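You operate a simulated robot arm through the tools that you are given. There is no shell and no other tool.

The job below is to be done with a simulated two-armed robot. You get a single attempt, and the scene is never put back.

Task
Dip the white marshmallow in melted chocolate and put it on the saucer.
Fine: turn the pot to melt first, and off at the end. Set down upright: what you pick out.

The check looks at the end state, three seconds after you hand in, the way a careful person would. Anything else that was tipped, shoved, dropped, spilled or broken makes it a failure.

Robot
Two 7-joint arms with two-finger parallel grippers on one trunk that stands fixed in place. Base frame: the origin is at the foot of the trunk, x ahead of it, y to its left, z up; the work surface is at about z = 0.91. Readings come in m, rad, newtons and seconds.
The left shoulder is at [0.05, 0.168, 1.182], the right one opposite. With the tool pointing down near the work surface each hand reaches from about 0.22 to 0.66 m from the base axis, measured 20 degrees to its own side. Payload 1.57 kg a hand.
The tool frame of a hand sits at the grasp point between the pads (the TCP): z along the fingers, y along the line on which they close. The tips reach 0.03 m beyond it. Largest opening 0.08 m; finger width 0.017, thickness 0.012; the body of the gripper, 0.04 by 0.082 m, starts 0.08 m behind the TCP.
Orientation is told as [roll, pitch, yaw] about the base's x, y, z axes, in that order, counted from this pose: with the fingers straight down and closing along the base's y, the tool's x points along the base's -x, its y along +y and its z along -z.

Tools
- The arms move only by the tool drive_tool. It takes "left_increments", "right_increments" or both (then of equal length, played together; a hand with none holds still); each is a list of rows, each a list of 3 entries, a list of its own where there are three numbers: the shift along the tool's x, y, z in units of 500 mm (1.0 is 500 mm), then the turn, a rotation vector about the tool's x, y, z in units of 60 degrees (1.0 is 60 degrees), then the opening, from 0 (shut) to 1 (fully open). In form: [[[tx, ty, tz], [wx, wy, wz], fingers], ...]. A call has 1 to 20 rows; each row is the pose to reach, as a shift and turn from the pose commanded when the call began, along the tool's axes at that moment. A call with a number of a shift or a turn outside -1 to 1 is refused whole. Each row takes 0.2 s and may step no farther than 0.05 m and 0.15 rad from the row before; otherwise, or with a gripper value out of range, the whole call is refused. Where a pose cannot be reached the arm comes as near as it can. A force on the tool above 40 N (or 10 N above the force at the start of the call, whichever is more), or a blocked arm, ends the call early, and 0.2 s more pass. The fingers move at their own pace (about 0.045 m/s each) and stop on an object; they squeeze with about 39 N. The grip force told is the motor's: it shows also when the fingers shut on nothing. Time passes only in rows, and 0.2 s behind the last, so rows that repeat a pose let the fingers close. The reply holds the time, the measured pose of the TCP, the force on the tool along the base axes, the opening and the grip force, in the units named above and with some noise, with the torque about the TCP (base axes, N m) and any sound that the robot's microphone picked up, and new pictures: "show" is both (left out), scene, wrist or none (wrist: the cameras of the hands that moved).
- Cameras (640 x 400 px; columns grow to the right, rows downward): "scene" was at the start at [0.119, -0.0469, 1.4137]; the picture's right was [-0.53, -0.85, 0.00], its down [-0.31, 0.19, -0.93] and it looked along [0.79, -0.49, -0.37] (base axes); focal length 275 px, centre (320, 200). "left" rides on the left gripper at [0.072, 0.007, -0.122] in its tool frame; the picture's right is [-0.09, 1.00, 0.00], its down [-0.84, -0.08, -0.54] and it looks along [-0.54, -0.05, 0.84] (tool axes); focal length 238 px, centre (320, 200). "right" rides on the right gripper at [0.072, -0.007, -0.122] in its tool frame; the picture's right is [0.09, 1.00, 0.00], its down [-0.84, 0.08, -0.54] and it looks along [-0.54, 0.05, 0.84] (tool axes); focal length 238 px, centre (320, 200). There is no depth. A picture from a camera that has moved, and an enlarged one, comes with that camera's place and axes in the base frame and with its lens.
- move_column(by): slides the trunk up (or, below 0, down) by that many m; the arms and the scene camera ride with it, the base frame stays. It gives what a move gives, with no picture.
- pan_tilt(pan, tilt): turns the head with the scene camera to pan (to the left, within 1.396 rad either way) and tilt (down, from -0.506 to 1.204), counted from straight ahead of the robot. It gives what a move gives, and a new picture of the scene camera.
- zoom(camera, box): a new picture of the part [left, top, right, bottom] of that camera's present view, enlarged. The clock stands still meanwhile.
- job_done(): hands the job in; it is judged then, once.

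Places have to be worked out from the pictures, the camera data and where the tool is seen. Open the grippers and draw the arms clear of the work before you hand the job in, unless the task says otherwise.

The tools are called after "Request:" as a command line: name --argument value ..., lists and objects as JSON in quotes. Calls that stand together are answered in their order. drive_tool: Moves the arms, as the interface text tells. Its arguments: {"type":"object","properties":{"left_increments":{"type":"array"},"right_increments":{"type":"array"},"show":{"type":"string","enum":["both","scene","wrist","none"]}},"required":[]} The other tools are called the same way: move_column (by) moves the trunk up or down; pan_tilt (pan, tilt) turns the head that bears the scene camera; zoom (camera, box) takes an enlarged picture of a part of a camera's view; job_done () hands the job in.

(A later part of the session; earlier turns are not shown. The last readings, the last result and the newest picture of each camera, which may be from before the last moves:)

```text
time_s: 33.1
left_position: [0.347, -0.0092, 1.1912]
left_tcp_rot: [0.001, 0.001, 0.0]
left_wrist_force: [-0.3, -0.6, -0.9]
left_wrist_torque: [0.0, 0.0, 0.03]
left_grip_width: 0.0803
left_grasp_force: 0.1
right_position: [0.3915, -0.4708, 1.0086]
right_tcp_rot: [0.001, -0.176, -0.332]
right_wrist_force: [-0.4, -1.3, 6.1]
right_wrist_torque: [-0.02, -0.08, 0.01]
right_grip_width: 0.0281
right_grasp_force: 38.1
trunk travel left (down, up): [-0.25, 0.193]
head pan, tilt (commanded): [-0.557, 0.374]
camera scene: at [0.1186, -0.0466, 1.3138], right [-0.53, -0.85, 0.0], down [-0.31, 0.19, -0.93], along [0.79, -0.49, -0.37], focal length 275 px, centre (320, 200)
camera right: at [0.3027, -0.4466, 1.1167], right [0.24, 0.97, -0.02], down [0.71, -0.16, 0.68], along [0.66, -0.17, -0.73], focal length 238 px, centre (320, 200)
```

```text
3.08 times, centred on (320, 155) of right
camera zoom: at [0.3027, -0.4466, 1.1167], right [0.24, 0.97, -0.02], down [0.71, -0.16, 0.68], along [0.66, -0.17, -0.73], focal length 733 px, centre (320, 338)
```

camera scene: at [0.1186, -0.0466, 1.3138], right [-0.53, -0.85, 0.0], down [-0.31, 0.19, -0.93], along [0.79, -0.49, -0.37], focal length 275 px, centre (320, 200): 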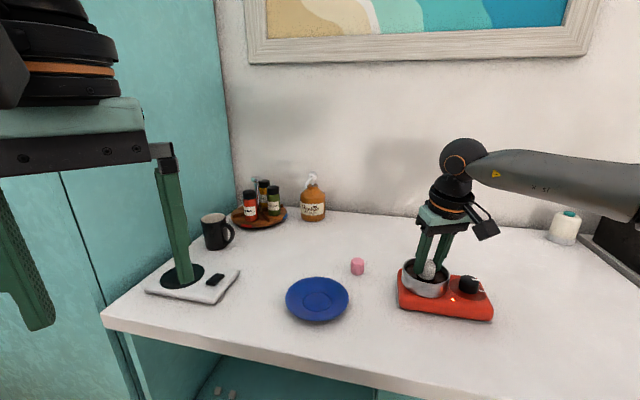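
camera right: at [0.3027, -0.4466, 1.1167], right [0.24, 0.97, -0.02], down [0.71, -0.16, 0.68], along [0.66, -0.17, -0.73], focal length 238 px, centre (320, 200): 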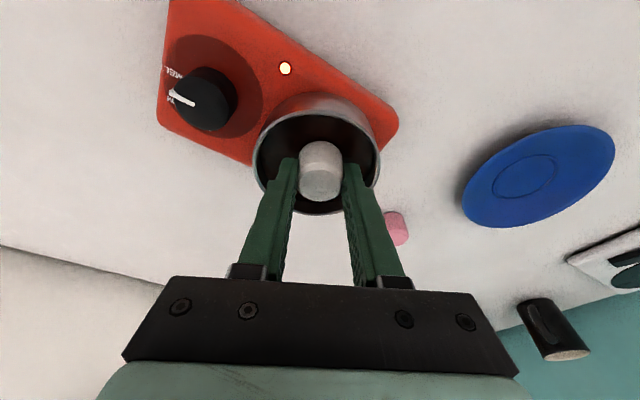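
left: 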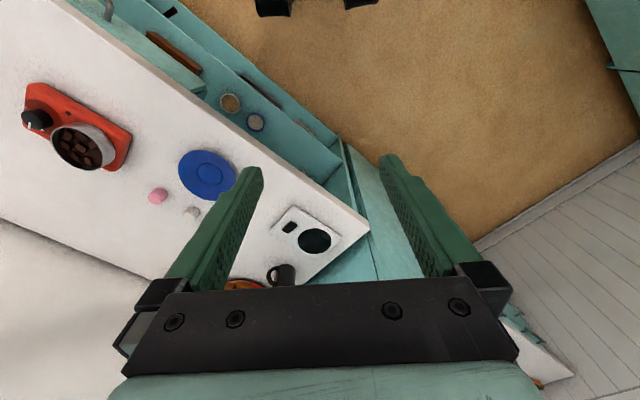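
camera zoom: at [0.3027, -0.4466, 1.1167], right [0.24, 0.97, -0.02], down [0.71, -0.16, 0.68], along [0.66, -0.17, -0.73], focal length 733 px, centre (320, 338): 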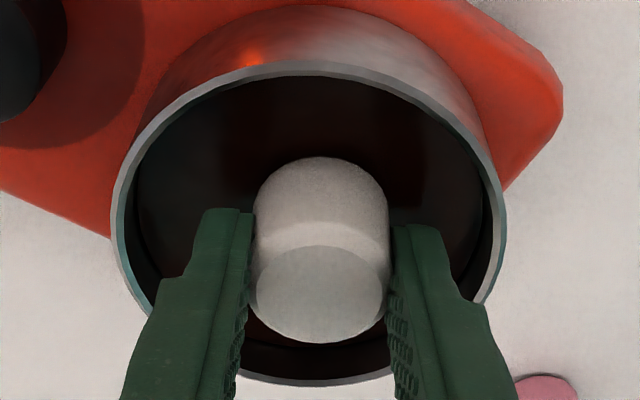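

The force holds steady at 6 N, so the base rests on the firm bottom of a shallow layer about 3 mm below the surface. I hold it there a couple of seconds more, then lift to compare the coating.

Request:
drive_tool --right_increments '[[[0.0003, 0, 0.0016], [0, 0, 0], 0.3], [[0.0003, 0, 0.0016], [0, 0, 0], 0.3], [[0.0003, 0, 0.0016], [0, 0, 0], 0.3], [[0.0003, 0, 0.0016], [0, 0, 0], 0.3], [[0.0003, 0, 0.0016], [0, 0, 0], 0.3], [[0.0003, 0, 0.0016], [0, 0, 0], 0.3], [[0.0003, 0, 0.0016], [0, 0, 0], 0.3], [[0.0003, 0, 0.0016], [0, 0, 0], 0.3], [[0.0003, 0, 0.0016], [0, 0, 0], 0.3], [[0.0003, 0, 0.0016], [0, 0, 0], 0.3]]' --show "none"

Request:
drive_tool --right_increments '[[[-0.0053, 0, -0.0295], [0, 0, 0], 0.3], [[-0.0105, 0, -0.0591], [0, 0, 0], 0.3], [[-0.0158, 0, -0.0886], [0, 0, 0], 0.3], [[-0.0179, 0, -0.1005], [0, 0, 0], 0.3]]' --show "both"

Request:
zoom --camera "scene" --box '[417, 235, 447, 260]'

Request:
zoom --camera "right" --box '[230, 60, 410, 210]'

```text
time_s: 35.3
left_position: [0.3462, -0.0076, 1.1908]
left_tcp_rot: [-0.002, -0.002, 0.001]
left_wrist_force: [0.3, 0.1, 0.0]
left_wrist_torque: [0.03, 0.01, 0.01]
left_grip_width: 0.08
left_grasp_force: 0.1
right_position: [0.3929, -0.4698, 1.0096]
right_tcp_rot: [-0.001, -0.175, -0.331]
right_wrist_force: [1.3, 0.3, 16.4]
right_wrist_torque: [0.0, -0.11, 0.02]
right_grip_width: 0.0284
right_grasp_force: 37.8
trunk travel left (down, up): [-0.25, 0.193]
head pan, tilt (commanded): [-0.557, 0.374]
```

```text
time_s: 36.3
left_position: [0.3477, -0.0079, 1.1917]
left_tcp_rot: [-0.001, 0.0, 0.0]
left_wrist_force: [-0.6, -0.4, 0.6]
left_wrist_torque: [0.01, 0.05, 0.01]
left_grip_width: 0.08
left_grasp_force: 0.1
right_position: [0.3929, -0.4706, 1.0589]
right_tcp_rot: [-0.001, -0.175, -0.332]
right_wrist_force: [0.5, 0.0, 0.1]
right_wrist_torque: [-0.01, 0.04, -0.02]
right_grip_width: 0.0284
right_grasp_force: 38.2
trunk travel left (down, up): [-0.25, 0.193]
head pan, tilt (commanded): [-0.557, 0.374]
camera scene: at [0.119, -0.047, 1.3137], right [-0.53, -0.85, 0.0], down [-0.31, 0.19, -0.93], along [0.79, -0.49, -0.37], focal length 275 px, centre (320, 200)
camera right: at [0.3033, -0.4459, 1.1659], right [0.24, 0.97, -0.02], down [0.72, -0.16, 0.68], along [0.66, -0.17, -0.73], focal length 238 px, centre (320, 200)
```

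scene: 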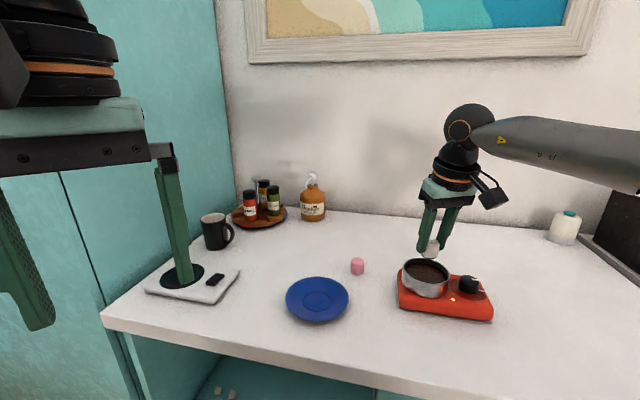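
right: 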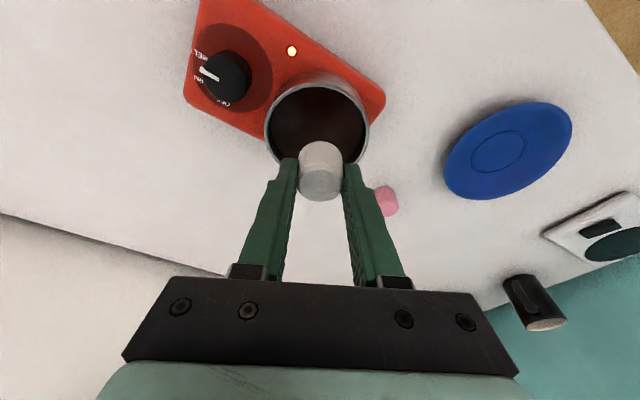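

```text
16.00 times, centred on (432, 248) of scene
camera zoom: at [0.119, -0.047, 1.3137], right [-0.53, -0.85, 0.0], down [-0.31, 0.19, -0.93], along [0.79, -0.49, -0.37], focal length 4394 px, centre (-1472, -560)
```

zoom: 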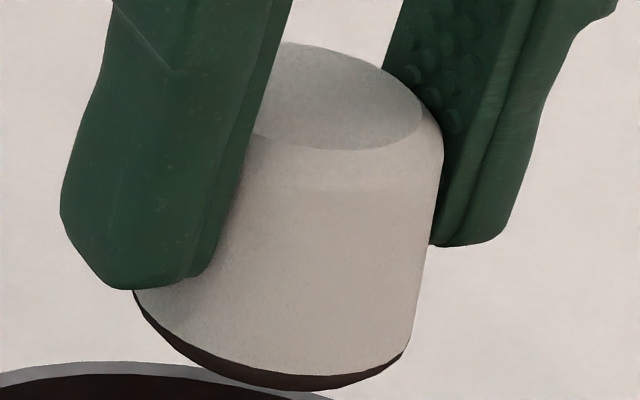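

```text
2.67 times, centred on (320, 135) of right
camera zoom: at [0.3033, -0.4459, 1.1659], right [0.24, 0.97, -0.02], down [0.72, -0.16, 0.68], along [0.66, -0.17, -0.73], focal length 636 px, centre (320, 373)
```

zoom: 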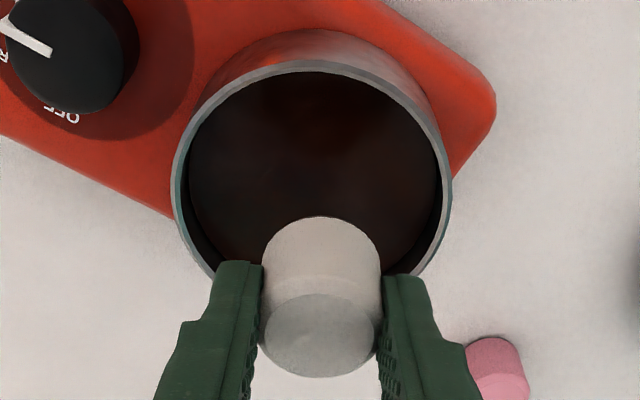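

The coating is the same thin band around the base, and contact came at the same height both times, so that is the full depth of the liquid. I make one more dip after the extra melting time to see if it goes any deeper.

Request:
drive_tool --right_increments '[[[0, 0, 0], [0, 0, 0], 0.3], [[0, 0, 0], [0, 0, 0], 0.3], [[0, 0, 0], [0, 0, 0], 0.3], [[0, 0, 0], [0, 0, 0], 0.3], [[0, 0, 0], [0, 0, 0], 0.3], [[0, 0, 0], [0, 0, 0], 0.3], [[0, 0, 0], [0, 0, 0], 0.3], [[0, 0, 0], [0, 0, 0], 0.3], [[0, 0, 0], [0, 0, 0], 0.3], [[0, 0, 0], [0, 0, 0], 0.3], [[0.0053, 0, 0.0295], [0, 0, 0], 0.3], [[0.0105, 0, 0.0591], [0, 0, 0], 0.3], [[0.0158, 0, 0.0886], [0, 0, 0], 0.3], [[0.0179, 0, 0.0985], [0, 0, 0], 0.3], [[0.0179, 0, 0.1005], [0, 0, 0], 0.3], [[0.0179, 0, 0.1025], [0, 0, 0], 0.3], [[0.0179, 0, 0.1025], [0, 0, 0], 0.3], [[0.0179, 0, 0.1025], [0, 0, 0], 0.3]]' --show "both"

Request:
zoom --camera "scene" --box '[405, 250, 455, 300]'

Request:
zoom --camera "right" --box '[240, 90, 400, 220]'

```text
time_s: 40.1
left_position: [0.3464, -0.007, 1.1921]
left_tcp_rot: [-0.002, -0.001, 0.0]
left_wrist_force: [-0.1, 0.9, 0.2]
left_wrist_torque: [0.0, -0.01, 0.02]
left_grip_width: 0.0799
left_grasp_force: 0.0
right_position: [0.3935, -0.4715, 1.0085]
right_tcp_rot: [0.001, -0.182, -0.332]
right_wrist_force: [-0.9, -1.5, 17.8]
right_wrist_torque: [-0.09, 0.0, 0.01]
right_grip_width: 0.0283
right_grasp_force: 38.4
trunk travel left (down, up): [-0.25, 0.193]
head pan, tilt (commanded): [-0.557, 0.374]
camera scene: at [0.1178, -0.0457, 1.314], right [-0.53, -0.85, 0.0], down [-0.31, 0.19, -0.93], along [0.79, -0.49, -0.36], focal length 275 px, centre (320, 200)
camera right: at [0.3032, -0.4462, 1.1156], right [0.24, 0.97, -0.02], down [0.71, -0.16, 0.68], along [0.66, -0.18, -0.73], focal length 238 px, centre (320, 200)
```

scene: 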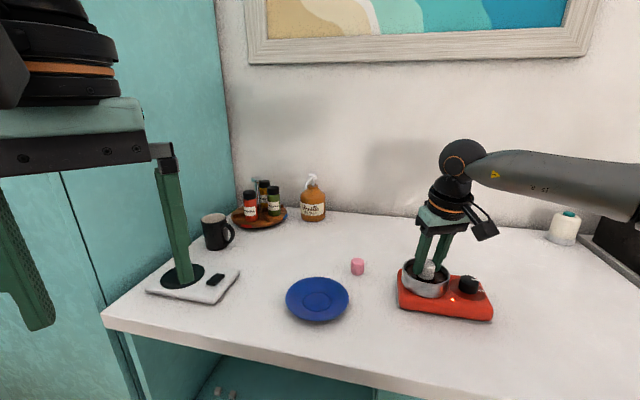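
right: 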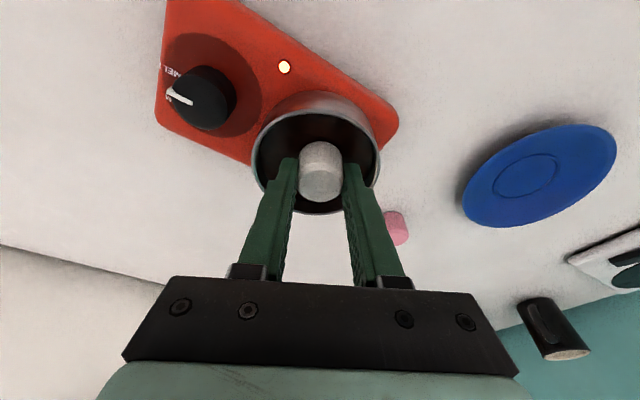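

```text
8.00 times, centred on (430, 275) of scene
camera zoom: at [0.1178, -0.0457, 1.314], right [-0.53, -0.85, 0.0], down [-0.31, 0.19, -0.93], along [0.79, -0.49, -0.36], focal length 2197 px, centre (-560, -400)
```

zoom: 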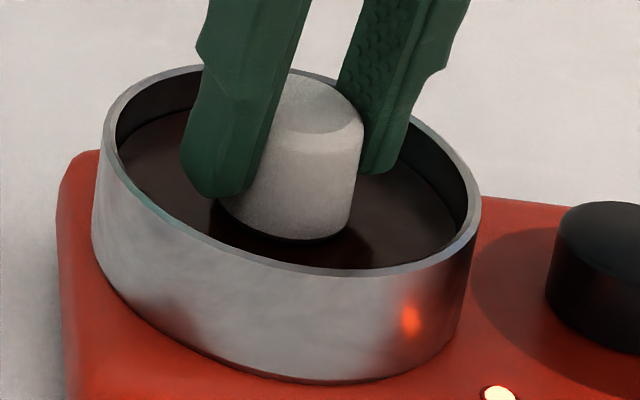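

```text
3.08 times, centred on (320, 155) of right
camera zoom: at [0.3032, -0.4462, 1.1156], right [0.24, 0.97, -0.02], down [0.71, -0.16, 0.68], along [0.66, -0.18, -0.73], focal length 733 px, centre (320, 338)
```

zoom: 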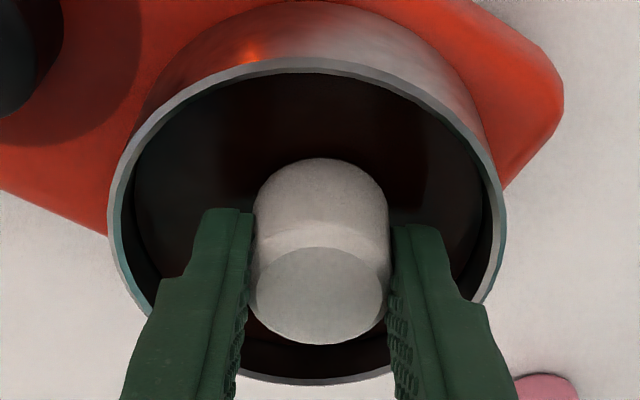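

Depth is the same (torque also points to contact at the marshmallow's base), so this is as deep as the liquid lets it go and its base is coated. I lift it out and hold it above the pot so any drips fall back in.

Request:
drive_tool --right_increments '[[[-0.0048, 0, -0.0271], [0, 0, 0], 0.3], [[-0.0096, 0, -0.0542], [0, 0, 0], 0.3], [[-0.0145, 0, -0.0812], [0, 0, 0], 0.3], [[-0.0193, 0, -0.1083], [0, 0, 0], 0.3], [[-0.0193, 0, -0.1083], [0, 0, 0], 0.3], [[-0.0193, 0, -0.1083], [0, 0, 0], 0.3], [[-0.0193, 0, -0.1083], [0, 0, 0], 0.3], [[-0.0193, 0, -0.1083], [0, 0, 0], 0.3], [[-0.0193, 0, -0.1083], [0, 0, 0], 0.3], [[-0.0193, 0, -0.1083], [0, 0, 0], 0.3], [[-0.0193, 0, -0.1083], [0, 0, 0], 0.3], [[-0.0193, 0, -0.1083], [0, 0, 0], 0.3]]' --show "both"

Request:
zoom --camera "scene" --box '[405, 225, 465, 275]'

Request:
zoom --camera "scene" --box '[275, 250, 375, 330]'

```text
time_s: 42.7
left_position: [0.3469, -0.0087, 1.1915]
left_tcp_rot: [-0.001, -0.001, -0.001]
left_wrist_force: [0.4, -0.5, -0.7]
left_wrist_torque: [0.02, -0.01, -0.02]
left_grip_width: 0.0799
left_grasp_force: 0.1
right_position: [0.3943, -0.4714, 1.0609]
right_tcp_rot: [0.0, -0.173, -0.331]
right_wrist_force: [-0.2, 0.5, -0.3]
right_wrist_torque: [0.02, -0.02, 0.04]
right_grip_width: 0.0283
right_grasp_force: 38.0
trunk travel left (down, up): [-0.25, 0.193]
head pan, tilt (commanded): [-0.557, 0.374]
camera scene: at [0.119, -0.0469, 1.3137], right [-0.53, -0.85, 0.0], down [-0.31, 0.19, -0.93], along [0.79, -0.49, -0.37], focal length 275 px, centre (320, 200)
camera right: at [0.305, -0.4465, 1.1683], right [0.24, 0.97, -0.02], down [0.72, -0.16, 0.68], along [0.66, -0.17, -0.73], focal length 238 px, centre (320, 200)
```

scene: 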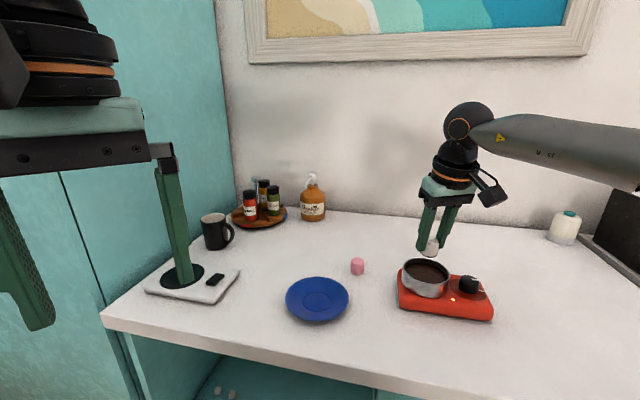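
right: 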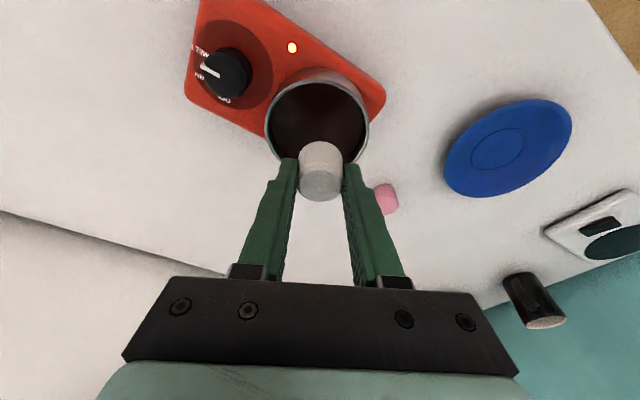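

```text
8.00 times, centred on (435, 250) of scene
camera zoom: at [0.119, -0.0469, 1.3137], right [-0.53, -0.85, 0.0], down [-0.31, 0.19, -0.93], along [0.79, -0.49, -0.37], focal length 2197 px, centre (-600, -200)
```

zoom: 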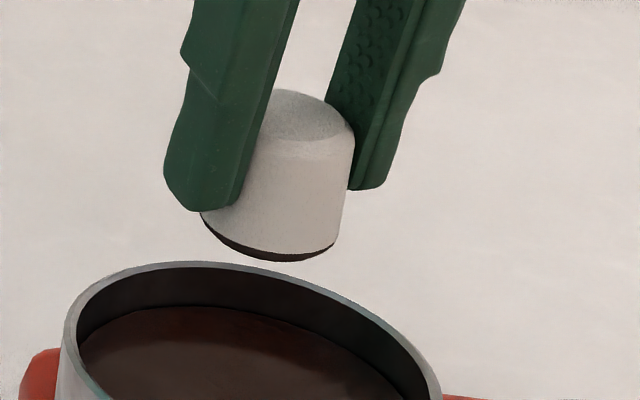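

```text
5.00 times, centred on (325, 290) of scene
camera zoom: at [0.119, -0.0469, 1.3137], right [-0.53, -0.85, 0.0], down [-0.31, 0.19, -0.93], along [0.79, -0.49, -0.37], focal length 1373 px, centre (295, -250)
```

zoom: 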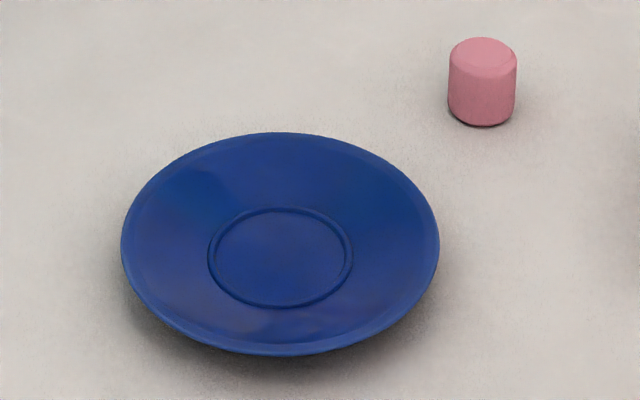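

The base now shows a clear brown band all round. Before leaving the pot I take a closer look at the coating and the chocolate surface.

Request:
zoom --camera "scene" --box '[415, 240, 445, 262]'

Request:
zoom --camera "right" --box '[260, 75, 380, 165]'

```text
16.00 times, centred on (430, 251) of scene
camera zoom: at [0.119, -0.0469, 1.3137], right [-0.53, -0.85, 0.0], down [-0.31, 0.19, -0.93], along [0.79, -0.49, -0.37], focal length 4394 px, centre (-1440, -616)
```

zoom: 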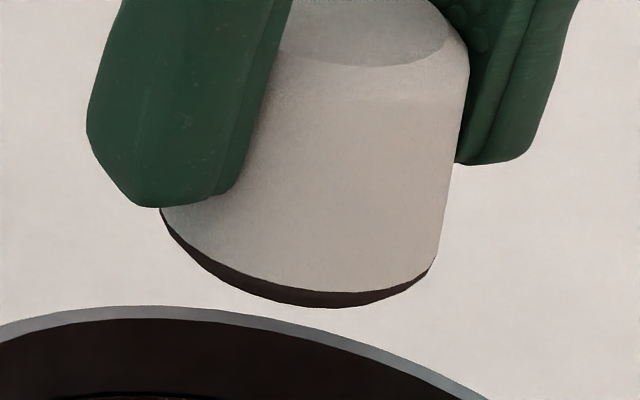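

```text
4.44 times, centred on (320, 120) of right
camera zoom: at [0.305, -0.4465, 1.1683], right [0.24, 0.97, -0.02], down [0.72, -0.16, 0.68], along [0.66, -0.17, -0.73], focal length 1059 px, centre (320, 556)
```

zoom: 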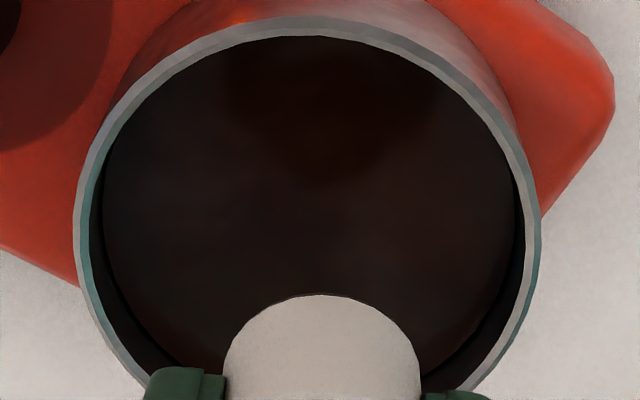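

The coat is a clear 3 mm band all round and the chocolate is smooth liquid. I carry the marshmallow over the saucer (centre ≈ (0.502, -0.276)) at TCP z≈1.04.

Request:
drive_tool --right_increments '[[[-0.0076, 0.0549, 0.0], [0, 0, 0], 0.3], [[-0.0152, 0.1097, 0.004], [0, 0, 0], 0.3], [[-0.0227, 0.1646, 0.012], [0, 0, 0], 0.3], [[-0.0303, 0.2194, 0.02], [0, 0, 0], 0.3], [[-0.0379, 0.2743, 0.028], [0, 0, 0], 0.3], [[-0.0455, 0.3291, 0.036], [0, 0, 0], 0.3], [[-0.053, 0.384, 0.044], [0, 0, 0], 0.3], [[-0.0606, 0.4388, 0.0514], [0, 0, 0], 0.3], [[-0.0606, 0.4388, 0.0514], [0, 0, 0], 0.3]]' --show "both"

Request:
zoom --camera "right" --box '[210, 50, 430, 210]'

Request:
zoom --camera "scene" --box '[260, 220, 380, 330]'

```text
time_s: 44.7
left_position: [0.3473, -0.0105, 1.1919]
left_tcp_rot: [0.0, 0.001, -0.001]
left_wrist_force: [-0.1, -1.0, 0.1]
left_wrist_torque: [-0.04, -0.02, -0.01]
left_grip_width: 0.0799
left_grasp_force: 0.1
right_position: [0.499, -0.2753, 1.0404]
right_tcp_rot: [0.001, -0.173, -0.332]
right_wrist_force: [-0.2, 0.7, 0.0]
right_wrist_torque: [-0.02, -0.01, 0.01]
right_grip_width: 0.0282
right_grasp_force: 38.5
trunk travel left (down, up): [-0.25, 0.193]
head pan, tilt (commanded): [-0.557, 0.374]
camera scene: at [0.1189, -0.0468, 1.3137], right [-0.53, -0.85, 0.0], down [-0.31, 0.19, -0.93], along [0.79, -0.49, -0.37], focal length 275 px, centre (320, 200)
camera right: at [0.4092, -0.2507, 1.1478], right [0.24, 0.97, -0.02], down [0.72, -0.17, 0.68], along [0.66, -0.17, -0.73], focal length 238 px, centre (320, 200)
```

scene: 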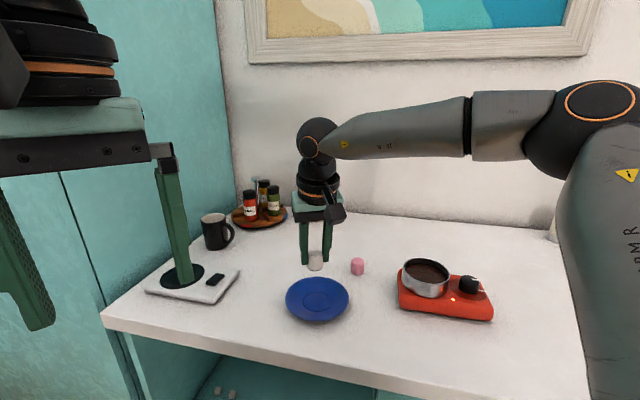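
right: 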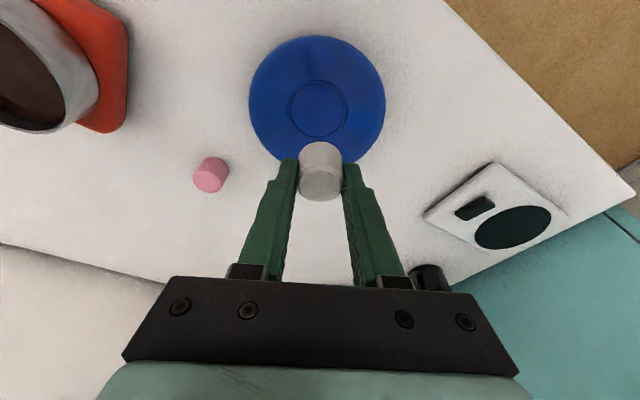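

```text
2.50 times, centred on (320, 130) of right
camera zoom: at [0.4092, -0.2507, 1.1478], right [0.24, 0.97, -0.02], down [0.72, -0.17, 0.68], along [0.66, -0.17, -0.73], focal length 596 px, centre (320, 375)
```

zoom: 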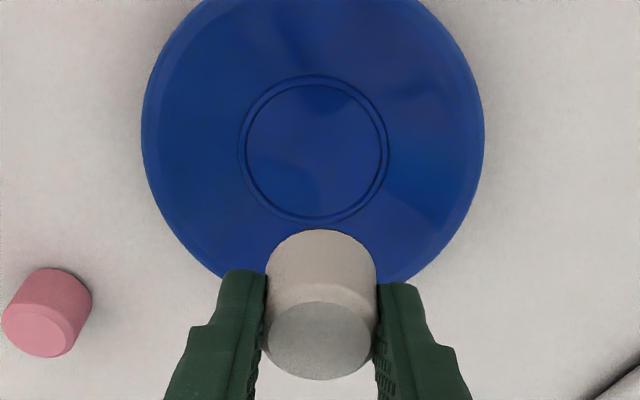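

```text
3.64 times, centred on (320, 275) of scene
camera zoom: at [0.1189, -0.0468, 1.3137], right [-0.53, -0.85, 0.0], down [-0.31, 0.19, -0.93], along [0.79, -0.49, -0.37], focal length 999 px, centre (320, -73)
```

zoom: 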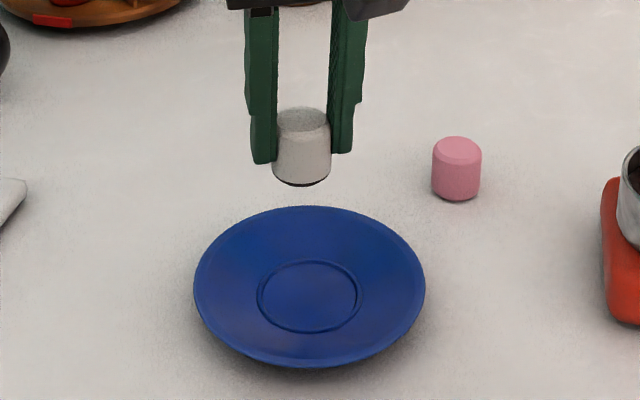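

The saucer's well centre comes out at (0.500, -0.277) and the marshmallow is 3 mm off it. I correct that and lower to about 1 cm above the saucer.

Request:
drive_tool --right_increments '[[[0.008, -0.0038, 0.036], [0, 0, 0], 0.3], [[0.0155, -0.0038, 0.0725], [0, 0, 0], 0.3], [[0.023, -0.0038, 0.109], [0, 0, 0], 0.3], [[0.031, -0.0038, 0.145], [0, 0, 0], 0.3], [[0.031, -0.0038, 0.145], [0, 0, 0], 0.3]]' --show "both"

Request:
zoom --camera "scene" --box '[270, 250, 370, 330]'

Request:
zoom --camera "right" --box '[230, 80, 410, 220]'

```text
time_s: 45.9
left_position: [0.3474, -0.0082, 1.192]
left_tcp_rot: [0.0, 0.0, 0.0]
left_wrist_force: [0.7, 0.4, -0.5]
left_wrist_torque: [-0.01, -0.02, -0.01]
left_grip_width: 0.08
left_grasp_force: 0.1
right_position: [0.4951, -0.2761, 0.9667]
right_tcp_rot: [0.0, -0.175, -0.331]
right_wrist_force: [0.9, 0.2, -0.5]
right_wrist_torque: [-0.01, -0.03, 0.03]
right_grip_width: 0.0283
right_grasp_force: 38.5
trunk travel left (down, up): [-0.25, 0.193]
head pan, tilt (commanded): [-0.557, 0.374]
camera scene: at [0.119, -0.0469, 1.3137], right [-0.53, -0.85, 0.0], down [-0.31, 0.19, -0.93], along [0.79, -0.49, -0.37], focal length 275 px, centre (320, 200)
camera right: at [0.405, -0.2514, 1.0747], right [0.24, 0.97, -0.02], down [0.71, -0.16, 0.68], along [0.66, -0.17, -0.73], focal length 238 px, centre (320, 200)
```

scene: 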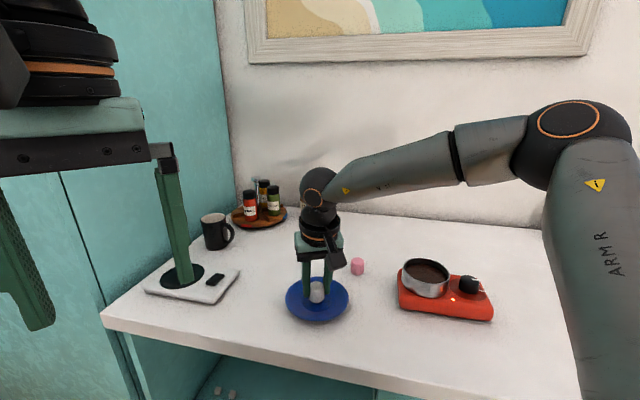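
right: 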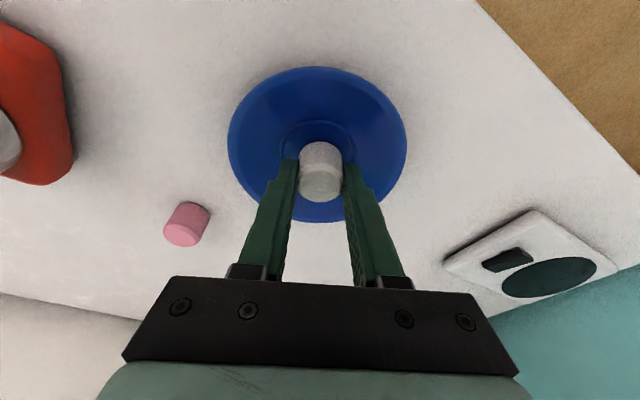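

```text
5.00 times, centred on (320, 290) of scene
camera zoom: at [0.119, -0.0469, 1.3137], right [-0.53, -0.85, 0.0], down [-0.31, 0.19, -0.93], along [0.79, -0.49, -0.37], focal length 1373 px, centre (320, -250)
```

zoom: 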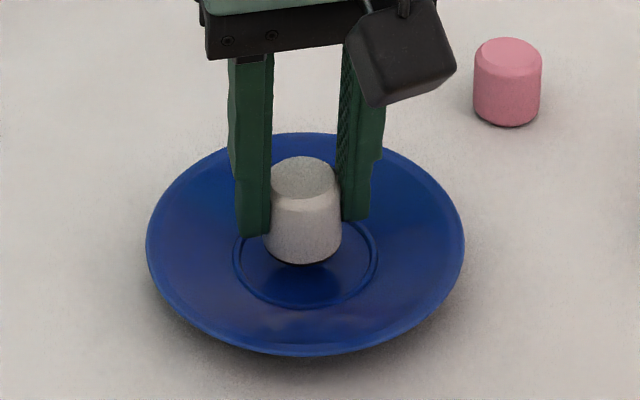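

```text
2.86 times, centred on (320, 150) of right
camera zoom: at [0.405, -0.2514, 1.0747], right [0.24, 0.97, -0.02], down [0.71, -0.16, 0.68], along [0.66, -0.17, -0.73], focal length 681 px, centre (320, 343)
```

zoom: 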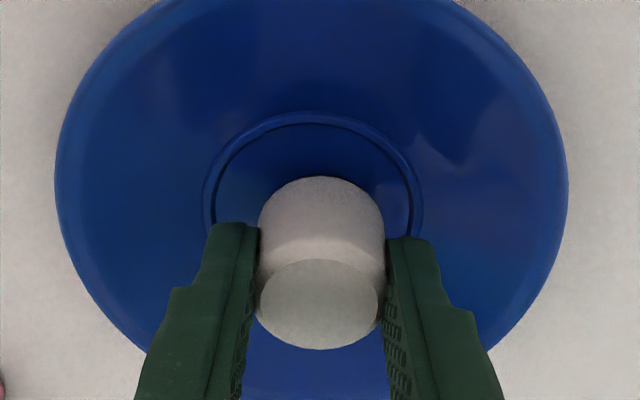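

The marshmallow hangs right over the saucer's well. I lower in small steps, watching the force for touchdown.

Request:
drive_tool --right_increments '[[[0.0009, 0, 0.0049], [0, 0, 0], 0.3], [[0.0018, 0, 0.0098], [0, 0, 0], 0.3], [[0.0018, 0, 0.0098], [0, 0, 0], 0.3]]' --show "none"

Request:
drive_tool --right_increments '[[[0.0004, 0, 0.002], [0, 0, 0], 0.3], [[0.0007, 0, 0.0039], [0, 0, 0], 0.3], [[0.0007, 0, 0.0039], [0, 0, 0], 0.3]]' --show "none"

```text
time_s: 46.7
left_position: [0.3479, -0.0092, 1.1912]
left_tcp_rot: [0.0, -0.001, 0.0]
left_wrist_force: [-0.6, -0.7, -0.3]
left_wrist_torque: [0.01, 0.04, -0.01]
left_grip_width: 0.0801
left_grasp_force: 0.0
right_position: [0.495, -0.2762, 0.963]
right_tcp_rot: [-0.001, -0.174, -0.332]
right_wrist_force: [0.3, 1.0, -0.1]
right_wrist_torque: [-0.01, 0.0, 0.0]
right_grip_width: 0.0282
right_grasp_force: 38.3
trunk travel left (down, up): [-0.25, 0.193]
head pan, tilt (commanded): [-0.557, 0.374]
```

```text
time_s: 47.5
left_position: [0.3479, -0.0087, 1.19]
left_tcp_rot: [0.0, 0.0, -0.001]
left_wrist_force: [0.1, 0.2, -0.5]
left_wrist_torque: [0.01, 0.0, 0.01]
left_grip_width: 0.0801
left_grasp_force: 0.1
right_position: [0.4935, -0.2754, 0.9603]
right_tcp_rot: [0.003, -0.174, -0.332]
right_wrist_force: [-1.1, 0.5, -0.2]
right_wrist_torque: [0.0, -0.02, -0.02]
right_grip_width: 0.0284
right_grasp_force: 37.7
trunk travel left (down, up): [-0.25, 0.193]
head pan, tilt (commanded): [-0.557, 0.374]
```

No touchdown yet (TCP z≈0.960). I continue down in about 1.5 mm steps.

Request:
drive_tool --right_increments '[[[0.0003, 0, 0.0015], [0, 0, 0], 0.3], [[0.0005, 0, 0.003], [0, 0, 0], 0.3], [[0.0005, 0, 0.003], [0, 0, 0], 0.3]]' --show "none"

Request:
drive_tool --right_increments '[[[0.0003, 0, 0.0015], [0, 0, 0], 0.3], [[0.0005, 0, 0.003], [0, 0, 0], 0.3], [[0.0005, 0, 0.003], [0, 0, 0], 0.3]]' --show "both"

Request:
zoom --camera "scene" --box '[290, 265, 350, 315]'

```text
time_s: 48.3
left_position: [0.3478, -0.008, 1.1915]
left_tcp_rot: [0.002, -0.001, 0.0]
left_wrist_force: [-0.2, -0.3, -1.0]
left_wrist_torque: [-0.03, 0.01, 0.01]
left_grip_width: 0.08
left_grasp_force: 0.1
right_position: [0.4942, -0.2764, 0.9582]
right_tcp_rot: [0.001, -0.173, -0.331]
right_wrist_force: [0.1, -0.3, -0.2]
right_wrist_torque: [0.02, 0.0, 0.02]
right_grip_width: 0.0283
right_grasp_force: 37.8
trunk travel left (down, up): [-0.25, 0.193]
head pan, tilt (commanded): [-0.557, 0.374]
```

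```text
time_s: 49.1
left_position: [0.3473, -0.0093, 1.1907]
left_tcp_rot: [0.0, -0.001, 0.0]
left_wrist_force: [0.5, -1.2, -0.7]
left_wrist_torque: [-0.04, -0.01, -0.03]
left_grip_width: 0.08
left_grasp_force: 0.1
right_position: [0.4942, -0.2769, 0.9572]
right_tcp_rot: [0.001, -0.175, -0.332]
right_wrist_force: [-0.2, -0.4, 0.1]
right_wrist_torque: [0.05, 0.02, 0.01]
right_grip_width: 0.0284
right_grasp_force: 38.6
trunk travel left (down, up): [-0.25, 0.193]
head pan, tilt (commanded): [-0.557, 0.374]
camera scene: at [0.119, -0.0469, 1.3137], right [-0.53, -0.85, 0.0], down [-0.31, 0.19, -0.93], along [0.79, -0.49, -0.37], focal length 275 px, centre (320, 200)
camera right: at [0.4045, -0.2513, 1.0647], right [0.24, 0.97, -0.02], down [0.72, -0.16, 0.68], along [0.66, -0.17, -0.73], focal length 238 px, centre (320, 200)
```

scene: 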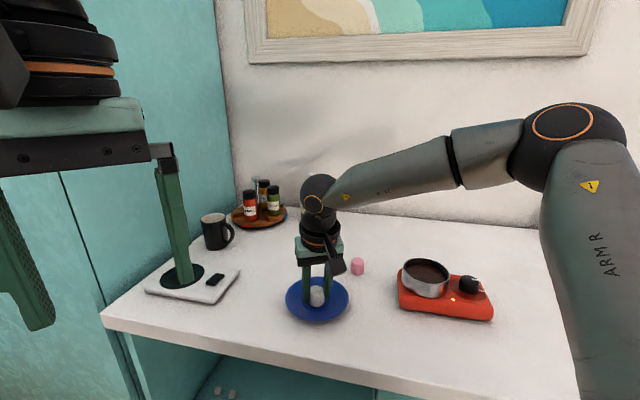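
right: 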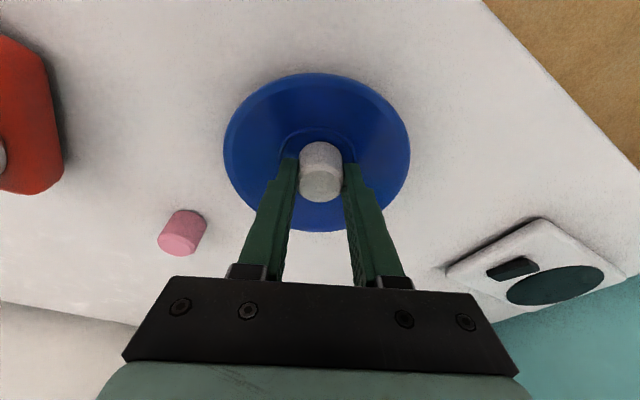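

```text
8.00 times, centred on (320, 290) of scene
camera zoom: at [0.119, -0.0469, 1.3137], right [-0.53, -0.85, 0.0], down [-0.31, 0.19, -0.93], along [0.79, -0.49, -0.37], focal length 2197 px, centre (320, -520)
```

zoom: 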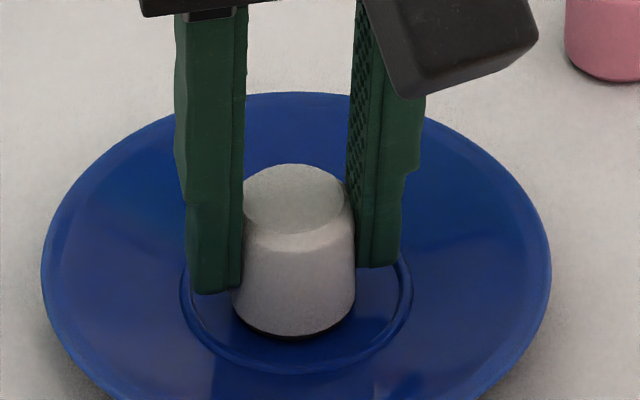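

Still no load at TCP z≈0.957; the base is within a few mm of the saucer. I keep lowering in small steps.

Request:
drive_tool --right_increments '[[[0.0003, 0, 0.0015], [0, 0, 0], 0.3], [[0.0005, 0, 0.003], [0, 0, 0], 0.3], [[0.0005, 0, 0.003], [0, 0, 0], 0.3]]' --show "none"

Request:
drive_tool --right_increments '[[[0.0002, 0, 0.001], [0, 0, 0], 0.3], [[0.0004, 0, 0.002], [0, 0, 0], 0.3], [[0.0004, 0, 0.002], [0, 0, 0], 0.3]]' --show "none"

```text
time_s: 49.9
left_position: [0.347, -0.0083, 1.1914]
left_tcp_rot: [0.0, -0.001, 0.001]
left_wrist_force: [-0.5, -0.4, -0.1]
left_wrist_torque: [-0.05, 0.02, 0.02]
left_grip_width: 0.0799
left_grasp_force: 0.1
right_position: [0.4951, -0.276, 0.9557]
right_tcp_rot: [0.002, -0.178, -0.333]
right_wrist_force: [-0.4, -1.7, 7.4]
right_wrist_torque: [-0.06, -0.04, -0.01]
right_grip_width: 0.0282
right_grasp_force: 38.2
trunk travel left (down, up): [-0.25, 0.193]
head pan, tilt (commanded): [-0.557, 0.374]
```

```text
time_s: 50.7
left_position: [0.3461, -0.0074, 1.1923]
left_tcp_rot: [0.0, -0.001, 0.001]
left_wrist_force: [-0.2, -0.2, 0.7]
left_wrist_torque: [0.0, 0.03, 0.01]
left_grip_width: 0.0799
left_grasp_force: 0.1
right_position: [0.4936, -0.2746, 0.9554]
right_tcp_rot: [0.0, -0.179, -0.332]
right_wrist_force: [0.1, -1.2, 17.5]
right_wrist_torque: [0.0, 0.0, -0.01]
right_grip_width: 0.0282
right_grasp_force: 38.7
trunk travel left (down, up): [-0.25, 0.193]
head pan, tilt (commanded): [-0.557, 0.374]
```

Touchdown at TCP z≈0.9557 (17 N now). I ease back about 1.3 mm to unload it, then open the fingers slightly.

Request:
drive_tool --right_increments '[[[-0.0004, 0, -0.0025], [0, 0, 0], 0.3], [[-0.0004, 0, -0.0025], [0, 0, 0], 0.3]]' --show "none"

Request:
drive_tool --right_increments '[[[0, 0, 0], [0, 0, 0], 0.38], [[0, 0, 0], [0, 0, 0], 0.44], [[0, 0, 0], [0, 0, 0], 0.5], [[0, 0, 0], [0, 0, 0], 0.55], [[0, 0, 0], [0, 0, 0], 0.55]]' --show "both"

Request:
zoom --camera "scene" --box '[290, 265, 350, 315]'

Request:
zoom --camera "right" --box '[230, 80, 410, 220]'

```text
time_s: 51.3
left_position: [0.3466, -0.0067, 1.1913]
left_tcp_rot: [0.001, -0.001, 0.001]
left_wrist_force: [-0.1, 0.6, -0.3]
left_wrist_torque: [-0.04, 0.03, -0.01]
left_grip_width: 0.0799
left_grasp_force: 0.0
right_position: [0.4942, -0.2751, 0.9553]
right_tcp_rot: [0.0, -0.177, -0.332]
right_wrist_force: [3.5, -0.4, 13.3]
right_wrist_torque: [0.02, -0.12, -0.01]
right_grip_width: 0.0283
right_grasp_force: 38.8
trunk travel left (down, up): [-0.25, 0.193]
head pan, tilt (commanded): [-0.557, 0.374]
```

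```text
time_s: 52.5
left_position: [0.348, -0.0096, 1.1903]
left_tcp_rot: [-0.001, -0.001, 0.0]
left_wrist_force: [0.2, 0.7, -0.1]
left_wrist_torque: [-0.01, 0.0, 0.02]
left_grip_width: 0.0799
left_grasp_force: 0.1
right_position: [0.4933, -0.2757, 0.9573]
right_tcp_rot: [0.0, -0.174, -0.333]
right_wrist_force: [0.0, 0.1, 0.3]
right_wrist_torque: [0.01, 0.01, -0.02]
right_grip_width: 0.0439
right_grasp_force: 0.2
trunk travel left (down, up): [-0.25, 0.193]
head pan, tilt (commanded): [-0.557, 0.374]
camera scene: at [0.119, -0.0469, 1.3137], right [-0.53, -0.85, 0.0], down [-0.31, 0.19, -0.93], along [0.79, -0.49, -0.37], focal length 275 px, centre (320, 200)
camera right: at [0.4045, -0.2514, 1.0633], right [0.24, 0.97, -0.02], down [0.72, -0.16, 0.68], along [0.66, -0.17, -0.73], focal length 238 px, centre (320, 200)
```

scene: 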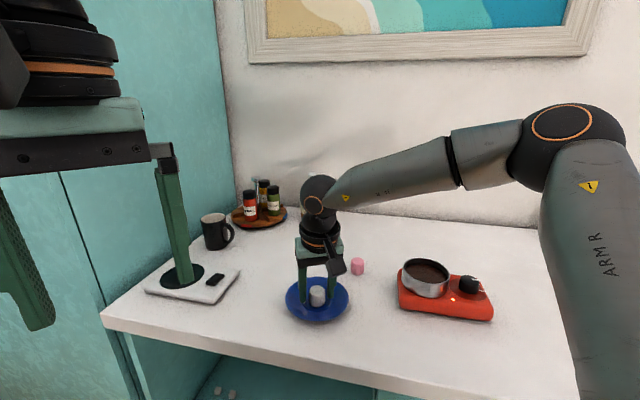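
right: 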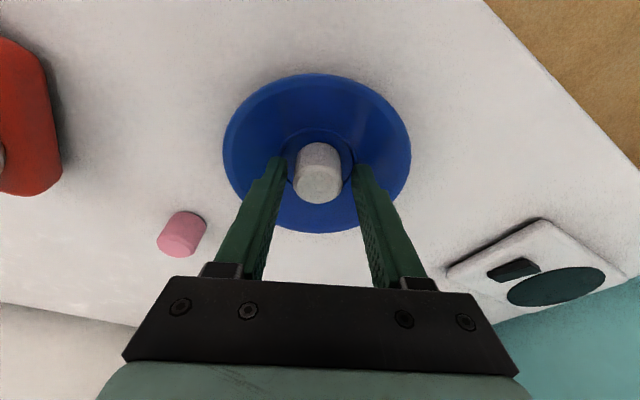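

```text
8.00 times, centred on (320, 290) of scene
camera zoom: at [0.119, -0.0469, 1.3137], right [-0.53, -0.85, 0.0], down [-0.31, 0.19, -0.93], along [0.79, -0.49, -0.37], focal length 2197 px, centre (320, -520)
```

zoom: 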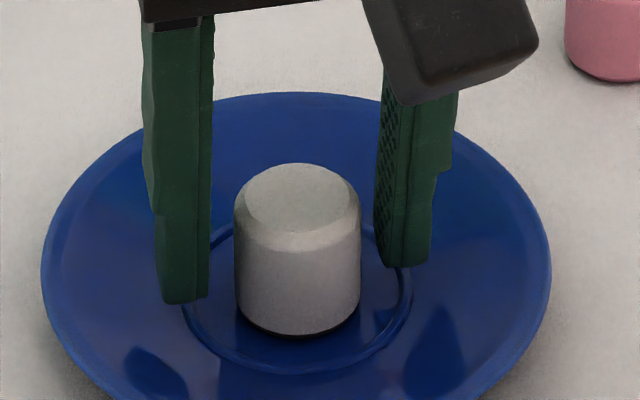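

```text
2.86 times, centred on (320, 150) of right
camera zoom: at [0.4045, -0.2514, 1.0633], right [0.24, 0.97, -0.02], down [0.72, -0.16, 0.68], along [0.66, -0.17, -0.73], focal length 681 px, centre (320, 343)
```

zoom: 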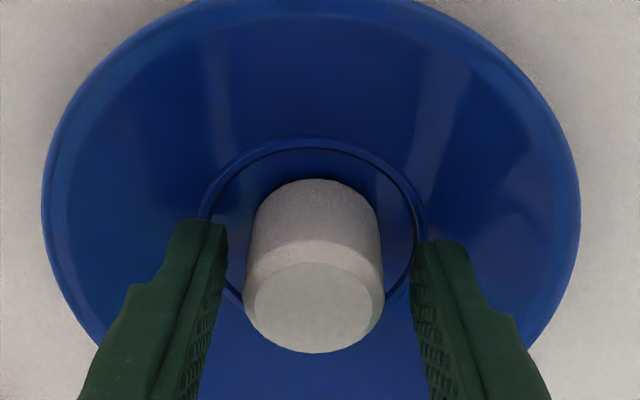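

The marshmallow stands upright in the saucer's well with its chocolate base, and the fingers are free. I lift the hand straight up.

Request:
drive_tool --right_increments '[[[-0.0088, 0, -0.0493], [0, 0, 0], 0.55], [[-0.0175, 0, -0.0985], [0, 0, 0], 0.55], [[-0.0263, 0, -0.1478], [0, 0, 0], 0.55], [[-0.035, 0, -0.197], [0, 0, 0], 0.55]]' --show "both"

Request:
zoom --camera "scene" --box '[280, 255, 360, 325]'

Request:
zoom --camera "right" --box '[230, 50, 410, 190]'

```text
time_s: 53.5
left_position: [0.3474, -0.0082, 1.1904]
left_tcp_rot: [-0.001, -0.001, 0.0]
left_wrist_force: [-0.2, 0.1, -0.8]
left_wrist_torque: [0.02, 0.0, -0.02]
left_grip_width: 0.0801
left_grasp_force: 0.1
right_position: [0.4948, -0.276, 1.0578]
right_tcp_rot: [0.0, -0.175, -0.332]
right_wrist_force: [-0.5, 0.3, 0.8]
right_wrist_torque: [0.0, -0.04, 0.04]
right_grip_width: 0.044
right_grasp_force: 0.1
trunk travel left (down, up): [-0.25, 0.193]
head pan, tilt (commanded): [-0.557, 0.374]
camera scene: at [0.1189, -0.0469, 1.3137], right [-0.53, -0.85, 0.0], down [-0.31, 0.19, -0.93], along [0.79, -0.49, -0.37], focal length 275 px, centre (320, 200)
camera right: at [0.4057, -0.2518, 1.165], right [0.24, 0.97, -0.02], down [0.72, -0.16, 0.68], along [0.66, -0.17, -0.73], focal length 238 px, centre (320, 200)
```

scene: 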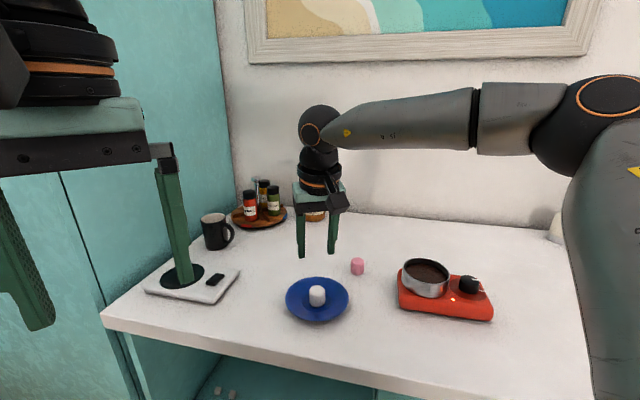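
right: 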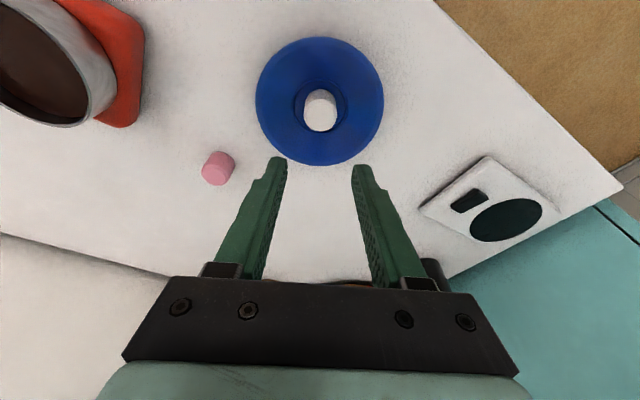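

```text
5.71 times, centred on (320, 290) of scene
camera zoom: at [0.1189, -0.0469, 1.3137], right [-0.53, -0.85, 0.0], down [-0.31, 0.19, -0.93], along [0.79, -0.49, -0.37], focal length 1569 px, centre (320, -314)
```

zoom: 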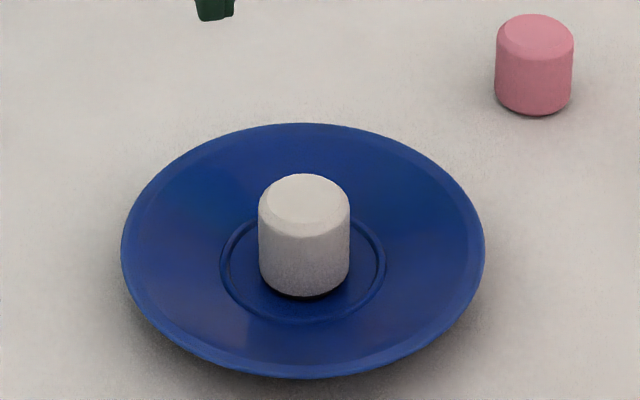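

```text
2.86 times, centred on (320, 120) of right
camera zoom: at [0.4057, -0.2518, 1.165], right [0.24, 0.97, -0.02], down [0.72, -0.16, 0.68], along [0.66, -0.17, -0.73], focal length 681 px, centre (320, 429)
```

zoom: 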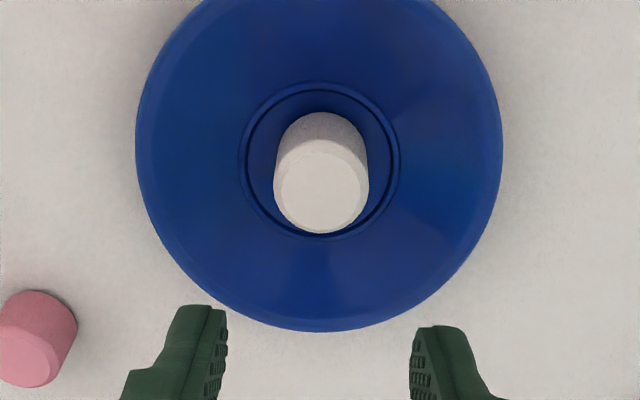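

The marshmallow stands upright in the middle of the saucer. I check closely how much chocolate is really on it.

Request:
zoom --camera "scene" --box '[302, 280, 332, 310]'

Request:
zoom --camera "scene" --box '[395, 250, 455, 305]'

```text
13.33 times, centred on (317, 295) of scene
camera zoom: at [0.1189, -0.0469, 1.3137], right [-0.53, -0.85, 0.0], down [-0.31, 0.19, -0.93], along [0.79, -0.49, -0.37], focal length 3662 px, centre (360, -1067)
```

zoom: 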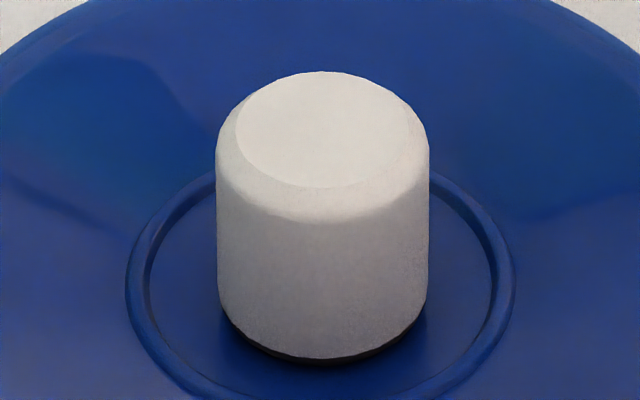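

```text
7.27 times, centred on (425, 278) of scene
camera zoom: at [0.1189, -0.0469, 1.3137], right [-0.53, -0.85, 0.0], down [-0.31, 0.19, -0.93], along [0.79, -0.49, -0.37], focal length 1997 px, centre (-444, -364)
```

zoom: 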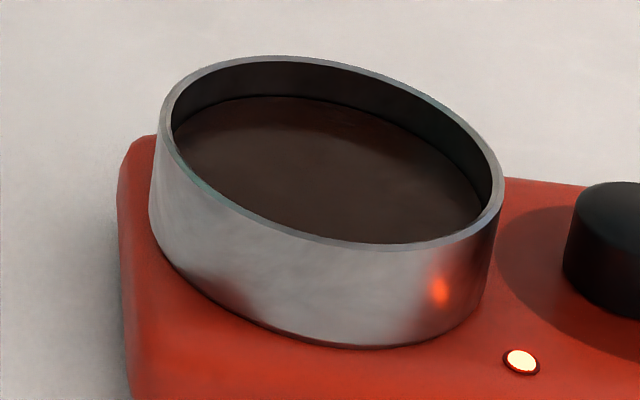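

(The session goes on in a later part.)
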